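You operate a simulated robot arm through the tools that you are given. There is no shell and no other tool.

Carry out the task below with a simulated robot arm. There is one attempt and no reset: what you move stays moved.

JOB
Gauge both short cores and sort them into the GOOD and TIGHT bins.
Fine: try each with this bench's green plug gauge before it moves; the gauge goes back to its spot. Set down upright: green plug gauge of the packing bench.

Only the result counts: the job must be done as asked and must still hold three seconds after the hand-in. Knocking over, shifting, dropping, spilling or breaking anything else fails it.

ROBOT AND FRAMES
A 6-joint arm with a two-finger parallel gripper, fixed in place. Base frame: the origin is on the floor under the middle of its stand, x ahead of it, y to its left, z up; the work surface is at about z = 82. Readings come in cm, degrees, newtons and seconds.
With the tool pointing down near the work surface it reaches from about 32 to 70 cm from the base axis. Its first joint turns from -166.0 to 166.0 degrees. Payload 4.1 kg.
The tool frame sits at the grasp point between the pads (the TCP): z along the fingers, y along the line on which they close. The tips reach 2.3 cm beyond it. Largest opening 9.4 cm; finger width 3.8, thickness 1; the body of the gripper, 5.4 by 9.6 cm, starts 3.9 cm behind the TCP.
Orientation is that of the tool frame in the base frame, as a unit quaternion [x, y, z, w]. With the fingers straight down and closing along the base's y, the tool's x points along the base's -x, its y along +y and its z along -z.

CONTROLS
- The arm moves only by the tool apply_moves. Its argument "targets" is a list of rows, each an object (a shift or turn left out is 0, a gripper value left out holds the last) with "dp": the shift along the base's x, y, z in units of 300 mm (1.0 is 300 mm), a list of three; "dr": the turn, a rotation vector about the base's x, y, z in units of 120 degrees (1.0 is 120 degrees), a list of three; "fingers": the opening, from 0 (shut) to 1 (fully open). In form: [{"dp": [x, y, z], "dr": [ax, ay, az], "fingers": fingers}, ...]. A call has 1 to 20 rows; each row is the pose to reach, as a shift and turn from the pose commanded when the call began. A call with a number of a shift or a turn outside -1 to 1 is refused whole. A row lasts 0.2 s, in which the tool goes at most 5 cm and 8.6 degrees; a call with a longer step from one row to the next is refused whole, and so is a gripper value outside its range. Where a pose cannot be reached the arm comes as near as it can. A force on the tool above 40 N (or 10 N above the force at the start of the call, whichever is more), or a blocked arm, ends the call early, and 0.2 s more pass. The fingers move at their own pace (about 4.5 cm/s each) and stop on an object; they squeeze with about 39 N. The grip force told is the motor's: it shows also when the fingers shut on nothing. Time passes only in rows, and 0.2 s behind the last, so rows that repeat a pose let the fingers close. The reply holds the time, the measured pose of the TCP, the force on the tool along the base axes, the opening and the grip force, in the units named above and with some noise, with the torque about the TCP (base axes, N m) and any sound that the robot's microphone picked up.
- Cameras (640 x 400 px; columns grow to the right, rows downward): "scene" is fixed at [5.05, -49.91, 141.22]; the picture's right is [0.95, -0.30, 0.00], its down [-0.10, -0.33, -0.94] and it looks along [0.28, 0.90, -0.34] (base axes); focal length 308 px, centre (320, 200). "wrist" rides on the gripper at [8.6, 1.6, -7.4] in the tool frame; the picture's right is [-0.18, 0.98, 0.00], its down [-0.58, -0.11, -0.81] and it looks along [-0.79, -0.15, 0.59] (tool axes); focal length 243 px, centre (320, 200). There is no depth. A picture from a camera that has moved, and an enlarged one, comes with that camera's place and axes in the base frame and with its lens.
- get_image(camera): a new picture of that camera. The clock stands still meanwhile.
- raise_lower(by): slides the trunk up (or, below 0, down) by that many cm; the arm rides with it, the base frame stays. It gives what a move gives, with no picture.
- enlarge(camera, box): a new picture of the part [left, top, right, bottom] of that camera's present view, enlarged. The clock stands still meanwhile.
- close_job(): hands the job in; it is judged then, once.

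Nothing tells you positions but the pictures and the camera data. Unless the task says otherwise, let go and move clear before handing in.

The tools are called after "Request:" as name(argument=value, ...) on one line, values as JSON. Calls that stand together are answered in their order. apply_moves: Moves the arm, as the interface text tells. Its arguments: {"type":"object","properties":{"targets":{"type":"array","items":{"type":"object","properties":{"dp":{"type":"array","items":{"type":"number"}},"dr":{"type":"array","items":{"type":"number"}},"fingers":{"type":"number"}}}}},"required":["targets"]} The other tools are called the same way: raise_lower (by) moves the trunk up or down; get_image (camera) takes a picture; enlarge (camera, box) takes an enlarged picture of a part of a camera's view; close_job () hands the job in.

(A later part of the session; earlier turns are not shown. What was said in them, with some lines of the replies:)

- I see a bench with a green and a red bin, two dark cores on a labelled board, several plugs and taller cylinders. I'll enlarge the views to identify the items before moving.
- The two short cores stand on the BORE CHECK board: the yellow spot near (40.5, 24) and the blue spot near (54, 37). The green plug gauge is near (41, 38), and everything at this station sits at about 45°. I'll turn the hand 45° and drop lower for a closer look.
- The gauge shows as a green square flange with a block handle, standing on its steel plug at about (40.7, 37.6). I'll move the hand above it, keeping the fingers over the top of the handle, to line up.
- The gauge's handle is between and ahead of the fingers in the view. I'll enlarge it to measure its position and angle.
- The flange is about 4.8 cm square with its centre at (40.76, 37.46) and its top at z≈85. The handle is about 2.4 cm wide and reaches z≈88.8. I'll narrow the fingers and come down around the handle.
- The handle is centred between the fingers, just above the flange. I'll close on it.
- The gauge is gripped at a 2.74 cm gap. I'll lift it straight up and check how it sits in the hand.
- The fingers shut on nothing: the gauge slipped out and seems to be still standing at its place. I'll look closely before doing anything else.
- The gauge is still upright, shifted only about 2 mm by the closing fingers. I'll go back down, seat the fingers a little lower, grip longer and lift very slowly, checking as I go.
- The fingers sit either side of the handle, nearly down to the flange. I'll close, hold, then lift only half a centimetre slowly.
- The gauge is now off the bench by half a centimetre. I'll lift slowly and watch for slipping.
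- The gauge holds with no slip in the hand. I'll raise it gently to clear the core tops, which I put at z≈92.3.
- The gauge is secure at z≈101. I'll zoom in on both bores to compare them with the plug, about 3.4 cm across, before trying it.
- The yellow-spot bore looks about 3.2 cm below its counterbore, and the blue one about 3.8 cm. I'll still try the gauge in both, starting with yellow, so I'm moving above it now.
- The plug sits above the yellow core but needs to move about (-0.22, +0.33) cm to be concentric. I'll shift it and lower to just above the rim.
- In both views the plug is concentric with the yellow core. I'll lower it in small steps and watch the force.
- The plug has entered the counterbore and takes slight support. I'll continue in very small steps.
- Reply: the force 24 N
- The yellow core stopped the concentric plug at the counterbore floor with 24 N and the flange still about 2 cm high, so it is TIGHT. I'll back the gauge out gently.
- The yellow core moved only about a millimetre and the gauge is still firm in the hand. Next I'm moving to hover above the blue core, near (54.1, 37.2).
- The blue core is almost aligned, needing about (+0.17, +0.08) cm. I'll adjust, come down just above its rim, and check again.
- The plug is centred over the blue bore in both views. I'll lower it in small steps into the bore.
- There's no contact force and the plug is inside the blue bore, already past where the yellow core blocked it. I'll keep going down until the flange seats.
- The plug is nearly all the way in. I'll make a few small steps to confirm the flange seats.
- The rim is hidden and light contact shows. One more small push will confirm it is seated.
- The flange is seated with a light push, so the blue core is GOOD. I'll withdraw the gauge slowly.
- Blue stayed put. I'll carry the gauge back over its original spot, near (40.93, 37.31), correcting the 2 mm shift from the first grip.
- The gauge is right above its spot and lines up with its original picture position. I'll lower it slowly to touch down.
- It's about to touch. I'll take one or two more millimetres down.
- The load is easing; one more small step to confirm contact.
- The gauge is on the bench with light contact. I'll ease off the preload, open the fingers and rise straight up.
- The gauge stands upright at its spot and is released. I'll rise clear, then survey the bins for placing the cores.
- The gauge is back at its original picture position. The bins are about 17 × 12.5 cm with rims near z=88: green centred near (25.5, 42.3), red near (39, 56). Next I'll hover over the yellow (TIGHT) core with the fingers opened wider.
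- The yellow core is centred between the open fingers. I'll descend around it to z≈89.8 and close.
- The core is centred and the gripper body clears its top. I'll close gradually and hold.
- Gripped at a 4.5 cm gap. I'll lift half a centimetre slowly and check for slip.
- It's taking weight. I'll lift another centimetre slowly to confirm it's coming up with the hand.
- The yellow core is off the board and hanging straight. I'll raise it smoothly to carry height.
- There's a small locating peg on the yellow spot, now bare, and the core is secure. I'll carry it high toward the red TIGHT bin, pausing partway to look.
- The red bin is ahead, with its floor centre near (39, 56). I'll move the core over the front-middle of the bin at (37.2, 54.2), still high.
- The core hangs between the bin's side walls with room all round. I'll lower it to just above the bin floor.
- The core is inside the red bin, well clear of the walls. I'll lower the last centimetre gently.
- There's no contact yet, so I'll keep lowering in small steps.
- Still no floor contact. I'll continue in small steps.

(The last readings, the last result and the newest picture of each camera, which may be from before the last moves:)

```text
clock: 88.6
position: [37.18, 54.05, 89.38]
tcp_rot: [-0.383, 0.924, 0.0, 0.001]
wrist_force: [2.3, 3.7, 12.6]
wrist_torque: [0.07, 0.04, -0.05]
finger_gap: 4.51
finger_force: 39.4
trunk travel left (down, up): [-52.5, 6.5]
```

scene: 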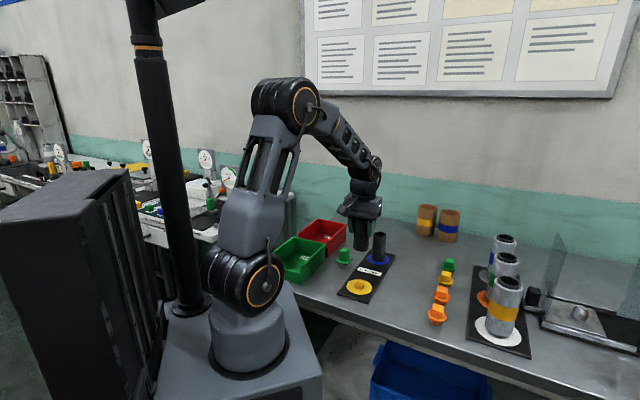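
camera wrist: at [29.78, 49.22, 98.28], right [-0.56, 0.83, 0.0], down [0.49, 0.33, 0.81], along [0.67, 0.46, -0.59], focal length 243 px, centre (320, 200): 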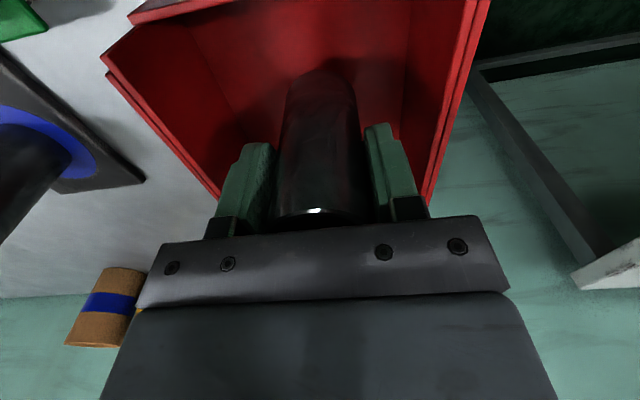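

The core is resting on the bin floor. I'll relieve the preload and open the fingers.

Request:
apply_moves(targets=[{"dp": [0, 0, 0.003]}, {"dp": [0, 0, 0.003], "fingers": 0.52}, {"dp": [0, 0, 0.003], "fingers": 0.58}, {"dp": [0, 0, 0.003], "fingers": 0.64}, {"dp": [0, 0, 0.003], "fingers": 0.7}, {"dp": [0, 0, 0.003], "fingers": 0.7}, {"dp": [0, 0, 0.003], "fingers": 0.7}])

Request:
enlarge(camera="scene", box=[280, 200, 370, 260])

Request:
get_image(camera="wrist")

```text
clock: 90.2
position: [37.25, 54.14, 89.27]
tcp_rot: [-0.382, 0.924, 0.001, 0.0]
wrist_force: [0.6, -0.3, -0.5]
wrist_torque: [0.02, 0.02, -0.02]
finger_gap: 6.57
finger_force: 0.0
trunk travel left (down, up): [-52.5, 6.5]
```

```text
6.67 times, centred on (325, 230) of scene
camera zoom: at [5.05, -49.91, 141.22], right [0.95, -0.3, 0.0], down [-0.1, -0.33, -0.94], along [0.28, 0.9, -0.34], focal length 2054 px, centre (287, 0)
```

zoom: 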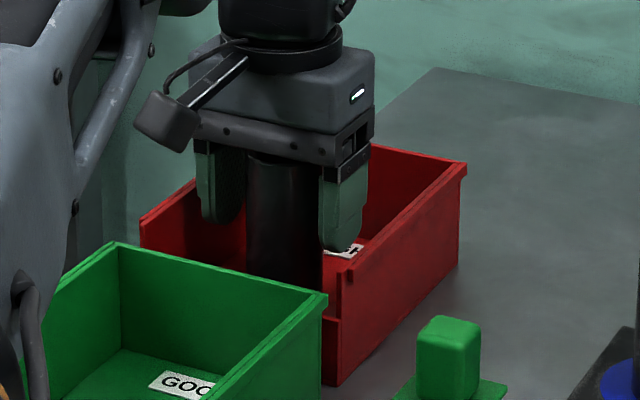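

```text
taken
camera wrist: at [29.78, 49.16, 96.75], right [-0.56, 0.83, 0.0], down [0.49, 0.33, 0.81], along [0.67, 0.46, -0.59], focal length 243 px, centre (320, 200)
```

wrist: 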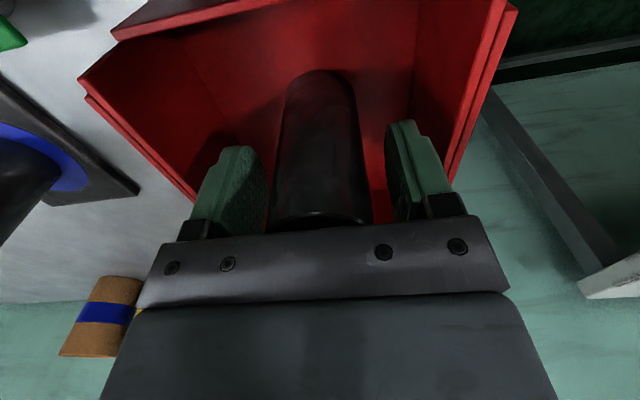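

The core stands free in the red bin. I'll rise straight up and clear.

Request:
apply_moves(targets=[{"dp": [0, 0, 0.01]}, {"dp": [0, 0, 0.03]}, {"dp": [0, 0, 0.06]}, {"dp": [0, 0, 0.1]}, {"dp": [0, 0, 0.16]}, {"dp": [0, 0, 0.24]}, {"dp": [0, 0, 0.33]}, {"dp": [0, 0, 0.42]}, {"dp": [0, 0, 0.48]}, {"dp": [0, 0, 0.5]}, {"dp": [0, 0, 0.5]}])

Request:
enlarge(camera="scene", box=[260, 190, 400, 290])

```text
clock: 92.6
position: [37.17, 54.14, 104.4]
tcp_rot: [-0.383, 0.924, 0.0, 0.0]
wrist_force: [-0.2, -0.2, -0.6]
wrist_torque: [0.0, 0.01, -0.04]
finger_gap: 6.59
finger_force: 0.1
trunk travel left (down, up): [-52.5, 6.5]
```

```text
4.00 times, centred on (330, 240) of scene
camera zoom: at [5.05, -49.91, 141.22], right [0.95, -0.3, 0.0], down [-0.1, -0.33, -0.94], along [0.28, 0.9, -0.34], focal length 1232 px, centre (280, 40)
```

zoom: 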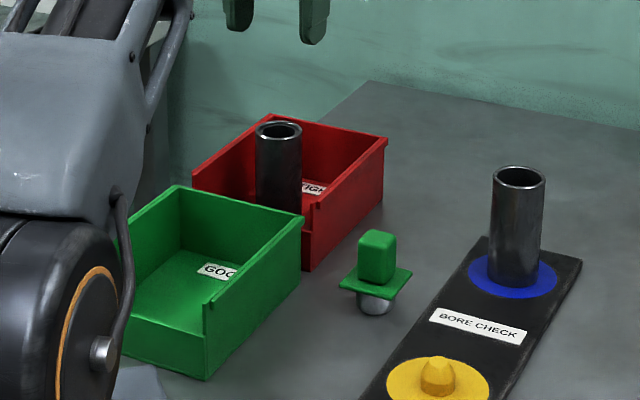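

Yellow is standing in the TIGHT bin. Next I'll move over the blue (GOOD) core with the fingers open.

Request:
apply_moves(targets=[{"dp": [0.02, -0.02, 0], "fingers": 0.78}, {"dp": [0.07, -0.07, 0], "fingers": 0.78}, {"dp": [0.14, -0.14, 0], "fingers": 0.78}, {"dp": [0.22, -0.218, 0], "fingers": 0.78}, {"dp": [0.3, -0.298, 0], "fingers": 0.78}, {"dp": [0.38, -0.378, 0], "fingers": 0.78}, {"dp": [0.46, -0.457, 0], "fingers": 0.78}, {"dp": [0.53, -0.526, 0], "fingers": 0.78}, {"dp": [0.561, -0.557, 0], "fingers": 0.78}, {"dp": [0.567, -0.563, -0.03], "fingers": 0.78}, {"dp": [0.567, -0.563, -0.1], "fingers": 0.78}, {"dp": [0.567, -0.563, -0.18], "fingers": 0.78}, {"dp": [0.567, -0.563, -0.23], "fingers": 0.78}, {"dp": [0.567, -0.563, -0.24], "fingers": 0.78}, {"dp": [0.567, -0.563, -0.24], "fingers": 0.78}])

Request:
get_image(camera="wrist")

Request:
enlarge(camera="scene", box=[330, 200, 430, 270])

```text
clock: 95.8
position: [54.11, 37.35, 97.02]
tcp_rot: [-0.383, 0.924, 0.0, 0.001]
wrist_force: [0.7, -0.5, -0.5]
wrist_torque: [-0.01, -0.02, 0.02]
finger_gap: 7.31
finger_force: 0.1
trunk travel left (down, up): [-52.5, 6.5]
```

```text
taken
camera wrist: at [46.85, 32.3, 104.57], right [-0.56, 0.83, 0.0], down [0.49, 0.33, 0.81], along [0.67, 0.46, -0.59], focal length 243 px, centre (320, 200)
```

wrist: 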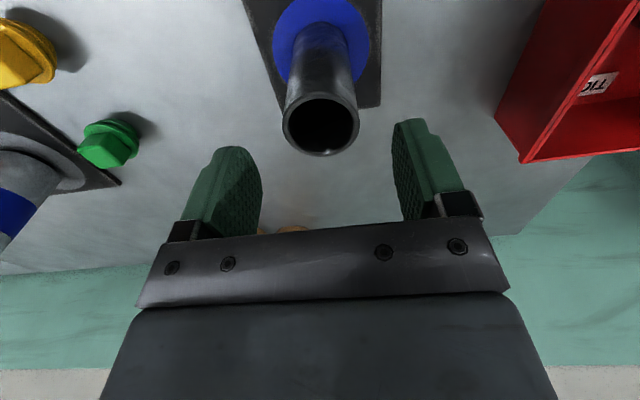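

```text
5.71 times, centred on (380, 235) of scene
camera zoom: at [5.05, -49.91, 141.22], right [0.95, -0.3, 0.0], down [-0.1, -0.33, -0.94], along [0.28, 0.9, -0.34], focal length 1761 px, centre (-23, 0)
```

zoom: 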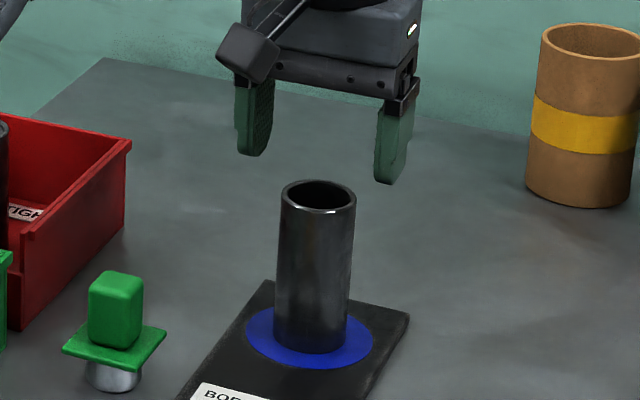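

Blue is centred. I'll descend around it and then close gradually.

Request:
apply_moves(targets=[{"dp": [0, 0, -0.03]}, {"dp": [0, 0, -0.08]}, {"dp": [0, 0, -0.13]}, {"dp": [0, 0, -0.18]}, {"dp": [0, 0, -0.22]}, {"dp": [0, 0, -0.243]}, {"dp": [0, 0, -0.243]}])

Request:
enlarge(camera="scene", box=[330, 200, 430, 270])

Request:
get_image(camera="wrist")

```text
clock: 97.4
position: [54.2, 37.14, 89.87]
tcp_rot: [-0.383, 0.924, 0.0, 0.0]
wrist_force: [-0.5, 0.0, 0.1]
wrist_torque: [-0.03, 0.01, -0.03]
finger_gap: 7.33
finger_force: 0.0
trunk travel left (down, up): [-52.5, 6.5]
```

```text
5.71 times, centred on (380, 235) of scene
camera zoom: at [5.05, -49.91, 141.22], right [0.95, -0.3, 0.0], down [-0.1, -0.33, -0.94], along [0.28, 0.9, -0.34], focal length 1761 px, centre (-23, 0)
```

zoom: 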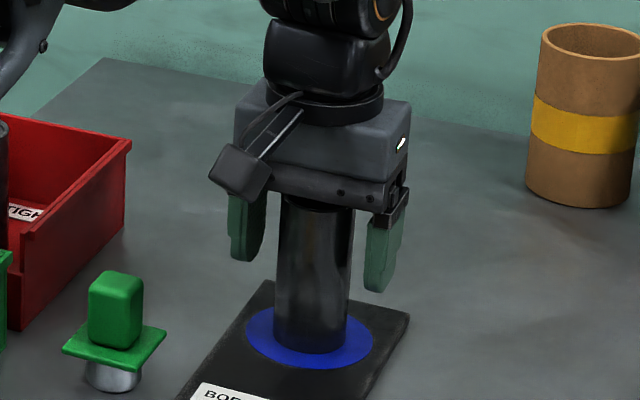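

```text
taken
camera wrist: at [46.77, 32.28, 97.29], right [-0.56, 0.83, 0.0], down [0.49, 0.33, 0.81], along [0.67, 0.46, -0.59], focal length 243 px, centre (320, 200)
```

wrist: 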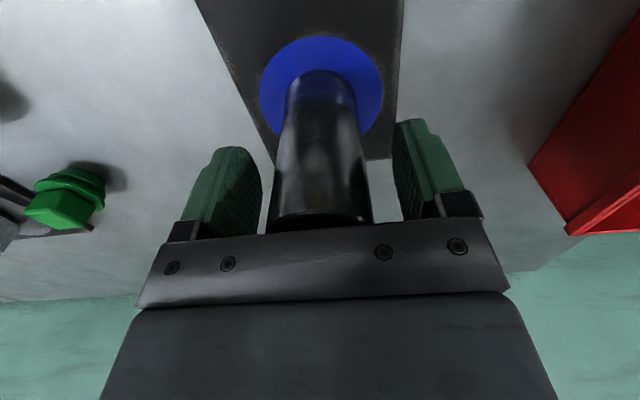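

The fingers straddle the blue core evenly. I'll close, hold, then make a slow half-centimetre test lift.

Request:
apply_moves(targets=[{"fingers": 0.65}, {"fingers": 0.55}, {"fingers": 0.5}, {"fingers": 0.45}, {"fingers": 0.3}, {"fingers": 0.0}, {"fingers": 0.0}, {"fingers": 0.0}, {"fingers": 0.0}])

Request:
apply_moves(targets=[{"dp": [0, 0, 0.004]}, {"dp": [0, 0, 0.008]}, {"dp": [0, 0, 0.012]}, {"dp": [0, 0, 0.016]}, {"dp": [0, 0, 0.02]}, {"dp": [0, 0, 0.026]}, {"dp": [0, 0, 0.032]}, {"dp": [0, 0, 0.038]}, {"dp": [0, 0, 0.044]}, {"dp": [0, 0, 0.05]}, {"dp": [0, 0, 0.05]}])

Request:
enlarge(camera="scene", box=[330, 200, 430, 270])

Request:
get_image(camera="wrist")

```text
clock: 99.4
position: [54.08, 37.38, 89.91]
tcp_rot: [-0.383, 0.924, 0.0, -0.001]
wrist_force: [0.8, -1.0, 1.1]
wrist_torque: [-0.16, -0.16, -0.03]
finger_gap: 4.5
finger_force: 38.9
trunk travel left (down, up): [-52.5, 6.5]
```

```text
clock: 101.8
position: [54.33, 37.14, 91.41]
tcp_rot: [-0.383, 0.924, 0.0, 0.0]
wrist_force: [0.4, -0.1, -0.8]
wrist_torque: [0.01, -0.01, -0.01]
finger_gap: 4.53
finger_force: 39.4
trunk travel left (down, up): [-52.5, 6.5]
```

```text
5.71 times, centred on (380, 235) of scene
camera zoom: at [5.05, -49.91, 141.22], right [0.95, -0.3, 0.0], down [-0.1, -0.33, -0.94], along [0.28, 0.9, -0.34], focal length 1761 px, centre (-23, 0)
```

zoom: 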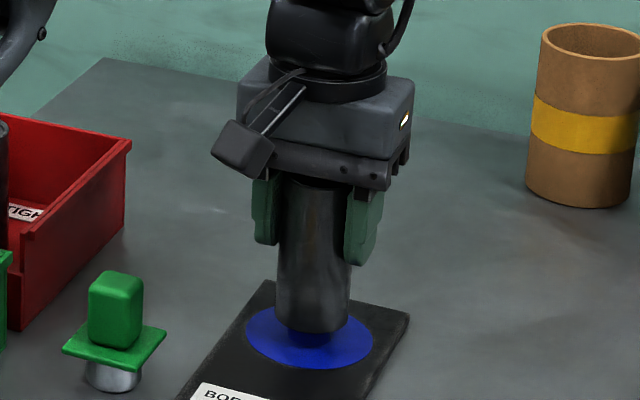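

```text
taken
camera wrist: at [46.83, 32.23, 98.78], right [-0.56, 0.83, 0.0], down [0.49, 0.33, 0.81], along [0.67, 0.46, -0.59], focal length 243 px, centre (320, 200)
```

wrist: 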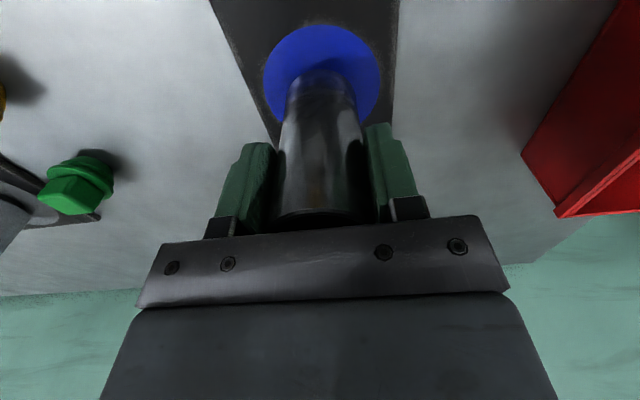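

Blue is up and straight in the fingers. I'll raise it slowly to carry height.

Request:
apply_moves(targets=[{"dp": [0, 0, 0.006]}, {"dp": [0, 0, 0.018]}, {"dp": [0, 0, 0.036]}, {"dp": [0, 0, 0.06]}, {"dp": [0, 0, 0.088]}, {"dp": [0, 0, 0.118]}, {"dp": [0, 0, 0.148]}, {"dp": [0, 0, 0.178]}, {"dp": [0, 0, 0.208]}, {"dp": [0, 0, 0.238]}, {"dp": [0, 0, 0.268]}, {"dp": [0, 0, 0.298]}, {"dp": [0, 0, 0.328]}, {"dp": [0, 0, 0.358]}, {"dp": [0, 0, 0.384]}, {"dp": [0, 0, 0.404]}, {"dp": [0, 0, 0.415]}, {"dp": [0, 0, 0.42]}, {"dp": [0, 0, 0.42]}])

Request:
get_image(camera="scene")

```text
clock: 105.8
position: [54.25, 37.19, 103.96]
tcp_rot: [-0.383, 0.924, 0.0, 0.001]
wrist_force: [-0.2, -0.5, -0.9]
wrist_torque: [-0.05, -0.02, -0.03]
finger_gap: 4.5
finger_force: 38.5
trunk travel left (down, up): [-52.5, 6.5]
```

```text
taken
```

scene: 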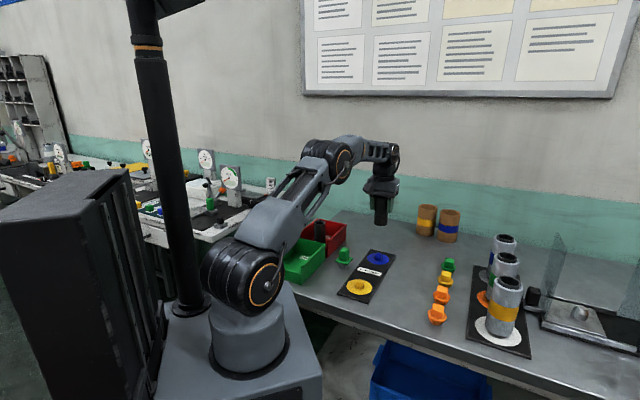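

Now I'll carry the blue core toward the green GOOD bin in two gentle stages.

Request:
apply_moves(targets=[{"dp": [-0.008, 0.001, 0]}, {"dp": [-0.024, 0.004, 0]}, {"dp": [-0.048, 0.009, 0]}, {"dp": [-0.08, 0.015, 0]}, {"dp": [-0.115, 0.021, 0]}, {"dp": [-0.15, 0.027, 0]}, {"dp": [-0.185, 0.033, 0]}, {"dp": [-0.22, 0.04, 0]}, {"dp": [-0.255, 0.046, 0]}, {"dp": [-0.29, 0.052, 0]}, {"dp": [-0.325, 0.059, 0]}, {"dp": [-0.36, 0.065, 0]}, {"dp": [-0.395, 0.071, 0]}, {"dp": [-0.425, 0.077, 0]}, {"dp": [-0.45, 0.081, 0]}, {"dp": [-0.465, 0.084, 0]}, {"dp": [-0.472, 0.086, 0]}, {"dp": [-0.474, 0.086, 0]}])

Request:
apply_moves(targets=[{"dp": [-0.008, 0.001, 0]}, {"dp": [-0.024, 0.004, 0]}, {"dp": [-0.048, 0.009, 0]}, {"dp": [-0.08, 0.015, 0]}, {"dp": [-0.115, 0.021, 0]}, {"dp": [-0.15, 0.027, 0]}, {"dp": [-0.185, 0.033, 0]}, {"dp": [-0.22, 0.04, 0]}, {"dp": [-0.255, 0.046, 0]}, {"dp": [-0.29, 0.052, 0]}, {"dp": [-0.325, 0.059, 0]}, {"dp": [-0.36, 0.065, 0]}, {"dp": [-0.395, 0.071, 0]}, {"dp": [-0.425, 0.077, 0]}, {"dp": [-0.45, 0.081, 0]}, {"dp": [-0.465, 0.083, 0]}, {"dp": [-0.474, 0.084, 0]}, {"dp": [-0.477, 0.084, 0]}, {"dp": [-0.477, 0.084, 0]}])

Request:
get_image(camera="wrist")

Request:
get_image(camera="scene")

```text
clock: 109.6
position: [39.96, 39.9, 104.09]
tcp_rot: [-0.383, 0.924, 0.001, -0.001]
wrist_force: [-0.3, -0.6, -0.3]
wrist_torque: [0.01, -0.02, 0.0]
finger_gap: 4.5
finger_force: 39.3
trunk travel left (down, up): [-52.5, 6.5]
```

```text
clock: 113.6
position: [25.68, 42.39, 104.06]
tcp_rot: [-0.383, 0.924, 0.0, 0.0]
wrist_force: [0.4, 0.3, -0.7]
wrist_torque: [-0.01, 0.02, -0.01]
finger_gap: 4.51
finger_force: 38.8
trunk travel left (down, up): [-52.5, 6.5]
```

```text
taken
camera wrist: at [18.24, 37.39, 111.4], right [-0.56, 0.83, 0.0], down [0.49, 0.33, 0.81], along [0.67, 0.46, -0.59], focal length 243 px, centre (320, 200)
```

wrist: 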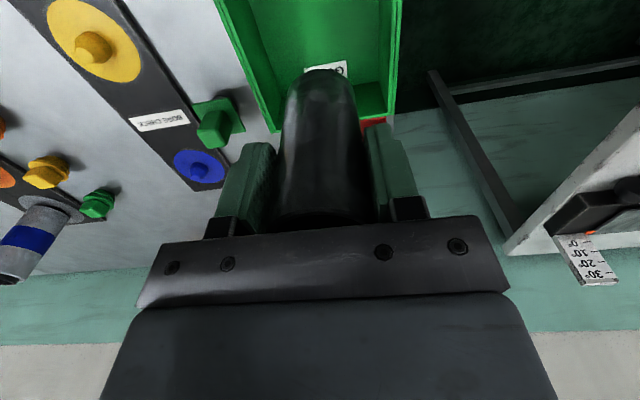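

```text
taken
```

scene: 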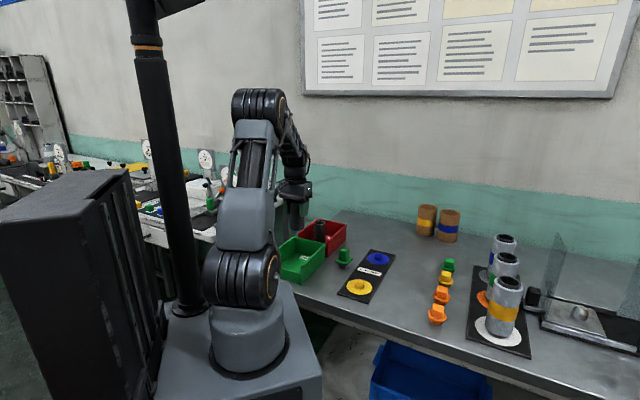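

The blue core hangs between the green bin's walls. I'll lower it toward the floor.

Request:
apply_moves(targets=[{"dp": [0, 0, -0.006]}, {"dp": [0, 0, -0.018]}, {"dp": [0, 0, -0.036]}, {"dp": [0, 0, -0.06]}, {"dp": [0, 0, -0.088]}, {"dp": [0, 0, -0.118]}, {"dp": [0, 0, -0.148]}, {"dp": [0, 0, -0.178]}, {"dp": [0, 0, -0.208]}, {"dp": [0, 0, -0.238]}, {"dp": [0, 0, -0.268]}, {"dp": [0, 0, -0.298]}, {"dp": [0, 0, -0.328]}, {"dp": [0, 0, -0.358]}, {"dp": [0, 0, -0.384]}, {"dp": [0, 0, -0.404]}, {"dp": [0, 0, -0.42]}, {"dp": [0, 0, -0.43]}, {"dp": [0, 0, -0.43]}])

Request:
get_image(camera="wrist")

Request:
enlarge(camera="scene", box=[250, 200, 350, 300])

```text
clock: 117.6
position: [25.69, 42.39, 91.12]
tcp_rot: [-0.382, 0.924, -0.001, 0.0]
wrist_force: [-0.6, -0.9, -1.2]
wrist_torque: [-0.04, -0.01, 0.0]
finger_gap: 4.53
finger_force: 39.6
trunk travel left (down, up): [-52.5, 6.5]
```

```text
taken
camera wrist: at [18.21, 37.38, 98.41], right [-0.56, 0.83, 0.0], down [0.49, 0.33, 0.81], along [0.67, 0.46, -0.59], focal length 243 px, centre (320, 200)
```

wrist: 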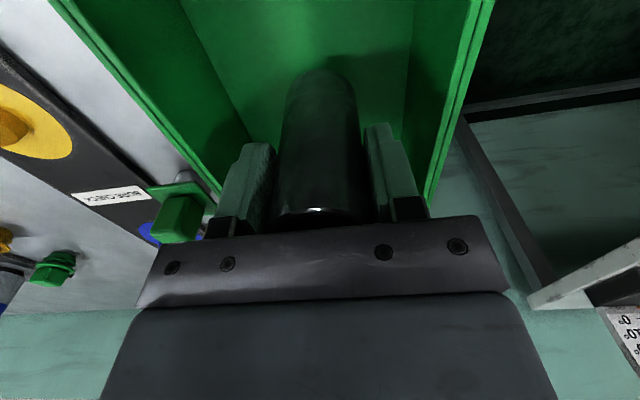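

```text
4.00 times, centred on (300, 250) of scene
camera zoom: at [5.05, -49.91, 141.22], right [0.95, -0.3, 0.0], down [-0.1, -0.33, -0.94], along [0.28, 0.9, -0.34], focal length 1232 px, centre (400, 0)
```

zoom: 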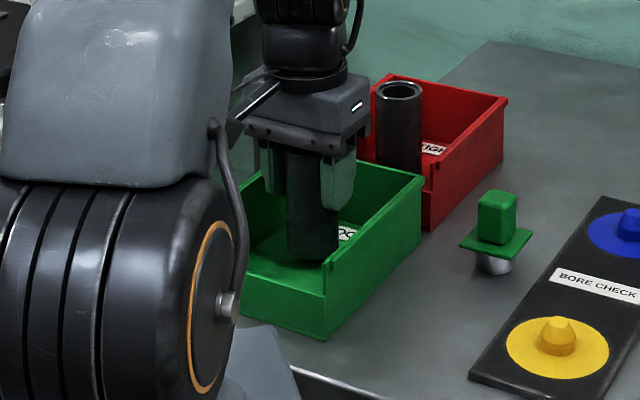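

The core is well inside the green bin. I'll go down the last bit in small steps.

Request:
apply_moves(targets=[{"dp": [0, 0, -0.008]}, {"dp": [0, 0, -0.016]}, {"dp": [0, 0, -0.024]}, {"dp": [0, 0, -0.032]}, {"dp": [0, 0, -0.04]}, {"dp": [0, 0, -0.045]}, {"dp": [0, 0, -0.05]}, {"dp": [0, 0, -0.05]}])

Request:
apply_moves(targets=[{"dp": [0, 0, -0.003]}, {"dp": [0, 0, -0.005]}, {"dp": [0, 0, -0.005]}])

```text
clock: 119.4
position: [25.59, 42.34, 89.6]
tcp_rot: [-0.384, 0.923, 0.0, 0.0]
wrist_force: [0.0, 0.0, 1.2]
wrist_torque: [-0.03, 0.06, 0.0]
finger_gap: 4.53
finger_force: 38.1
trunk travel left (down, up): [-52.5, 6.5]
```

```text
clock: 120.2
position: [25.59, 42.25, 89.62]
tcp_rot: [-0.382, 0.924, 0.001, 0.0]
wrist_force: [-0.6, 1.0, 12.2]
wrist_torque: [-0.02, 0.16, 0.03]
finger_gap: 4.52
finger_force: 38.9
trunk travel left (down, up): [-52.5, 6.5]
```

The floor is reached (12 N). I'll relieve the preload and open gently.

Request:
apply_moves(targets=[{"dp": [0, 0, 0.004]}, {"dp": [0, 0, 0.004], "fingers": 0.52}, {"dp": [0, 0, 0.004], "fingers": 0.58}, {"dp": [0, 0, 0.004], "fingers": 0.64}, {"dp": [0, 0, 0.004], "fingers": 0.7}, {"dp": [0, 0, 0.004], "fingers": 0.7}, {"dp": [0, 0, 0.004], "fingers": 0.7}])

Request:
get_image(camera="wrist")

Request:
enlarge(camera="scene", box=[280, 210, 370, 290])

```text
clock: 121.8
position: [25.6, 42.31, 89.55]
tcp_rot: [-0.383, 0.924, 0.0, 0.0]
wrist_force: [0.0, 0.5, -0.1]
wrist_torque: [0.0, 0.03, -0.01]
finger_gap: 6.58
finger_force: 0.0
trunk travel left (down, up): [-52.5, 6.5]
```

```text
taken
camera wrist: at [18.21, 37.32, 96.97], right [-0.56, 0.83, 0.0], down [0.49, 0.33, 0.81], along [0.67, 0.46, -0.59], focal length 243 px, centre (320, 200)
```

wrist: 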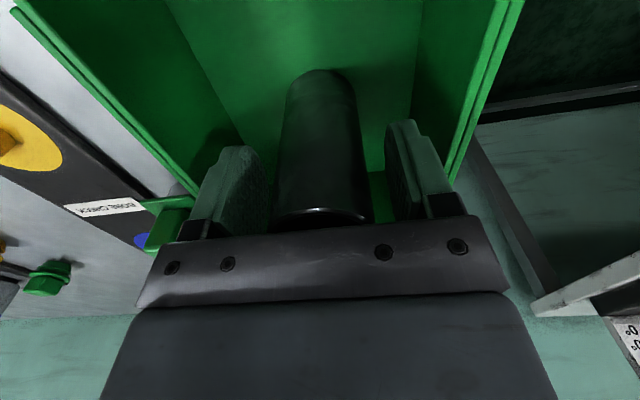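

```text
5.00 times, centred on (325, 250) of scene
camera zoom: at [5.05, -49.91, 141.22], right [0.95, -0.3, 0.0], down [-0.1, -0.33, -0.94], along [0.28, 0.9, -0.34], focal length 1541 px, centre (295, -50)
```

zoom: 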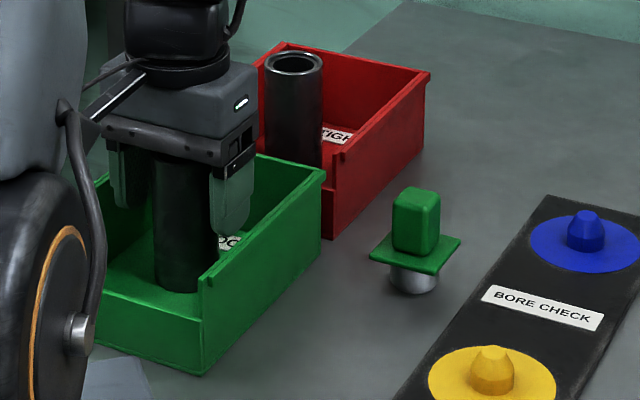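

The blue core is released and standing. I'll rise straight up and move clear, then do a final check.

Request:
apply_moves(targets=[{"dp": [0, 0, 0.01]}, {"dp": [0, 0, 0.03]}, {"dp": [0, 0, 0.06]}, {"dp": [0, 0, 0.1]}, {"dp": [0, 0, 0.16]}, {"dp": [0, 0, 0.24]}, {"dp": [0, 0, 0.33]}, {"dp": [0, 0, 0.43]}, {"dp": [0, 0, 0.53]}, {"dp": [0, 0, 0.63]}, {"dp": [0, 0, 0.7]}, {"dp": [0, 0, 0.72]}, {"dp": [0, 0, 0.72]}])

Request:
get_image(camera="scene")

Request:
enlarge(camera="scene", box=[260, 200, 420, 300])

Request:
get_image(camera="wrist")

```text
clock: 124.6
position: [25.55, 42.36, 111.1]
tcp_rot: [-0.382, 0.924, 0.0, 0.0]
wrist_force: [0.1, -0.1, -0.7]
wrist_torque: [0.02, -0.02, -0.02]
finger_gap: 6.59
finger_force: 0.1
trunk travel left (down, up): [-52.5, 6.5]
```

```text
taken
```

scene: 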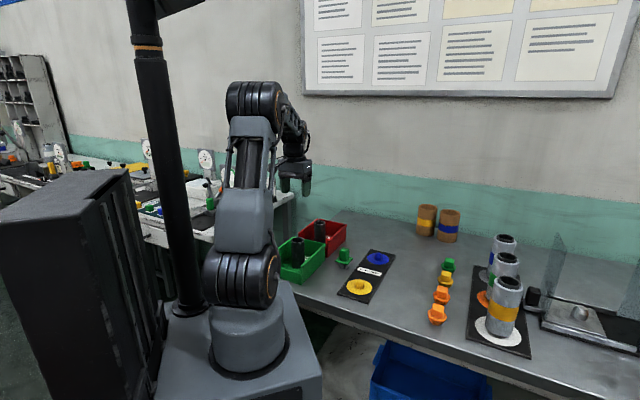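

```text
4.00 times, centred on (340, 250) of scene
camera zoom: at [5.05, -49.91, 141.22], right [0.95, -0.3, 0.0], down [-0.1, -0.33, -0.94], along [0.28, 0.9, -0.34], focal length 1232 px, centre (240, 0)
```

zoom: 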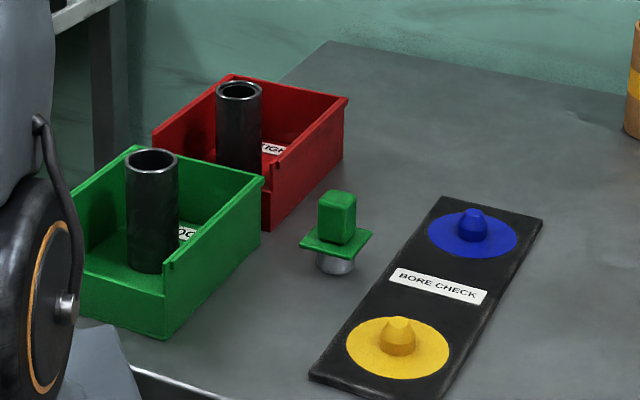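

```text
taken
camera wrist: at [18.2, 37.38, 118.54], right [-0.56, 0.83, 0.0], down [0.49, 0.33, 0.81], along [0.67, 0.46, -0.59], focal length 243 px, centre (320, 200)
```

wrist: 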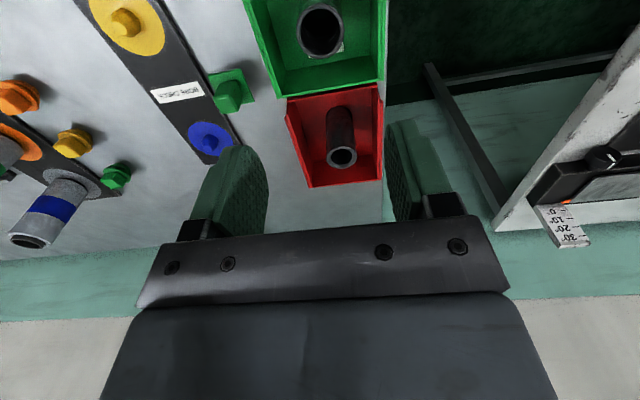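

Both cores stand upright: blue in GOOD, where the plug seated fully, and yellow in TIGHT, where it blocked at the counterbore. The green gauge is upright on its spot, nothing else is disturbed, and the hand is clear, so I'm handing the job in.

Request:
close_job()

```text
The job is handed in.
```

I tried both short cores with the green plug gauge, put each one upright in its bin, and handed the job in.

- **Blue-spot core (GOOD bin):** the plug went all the way in and the flange seated on the rim.
- **Yellow-spot core (TIGHT bin):** the plug lined up but stopped at the counterbore. The arm felt about 24 N, with the flange still roughly 2 cm above the rim.
- **Green plug gauge:** it is back upright on its original spot, and in the final picture it matches where it started.

Two small things happened along the way:

- **Gauge:** my first grip shifted it about 2 mm, and it slipped out of the fingers when I lifted. It stayed upright, and I corrected the shift when I put it back.
- **Yellow core:** it moved about 1 mm on its board during the trial, before I picked it up.

In the final pictures nothing else on the bench looked disturbed, and the hand was clear.
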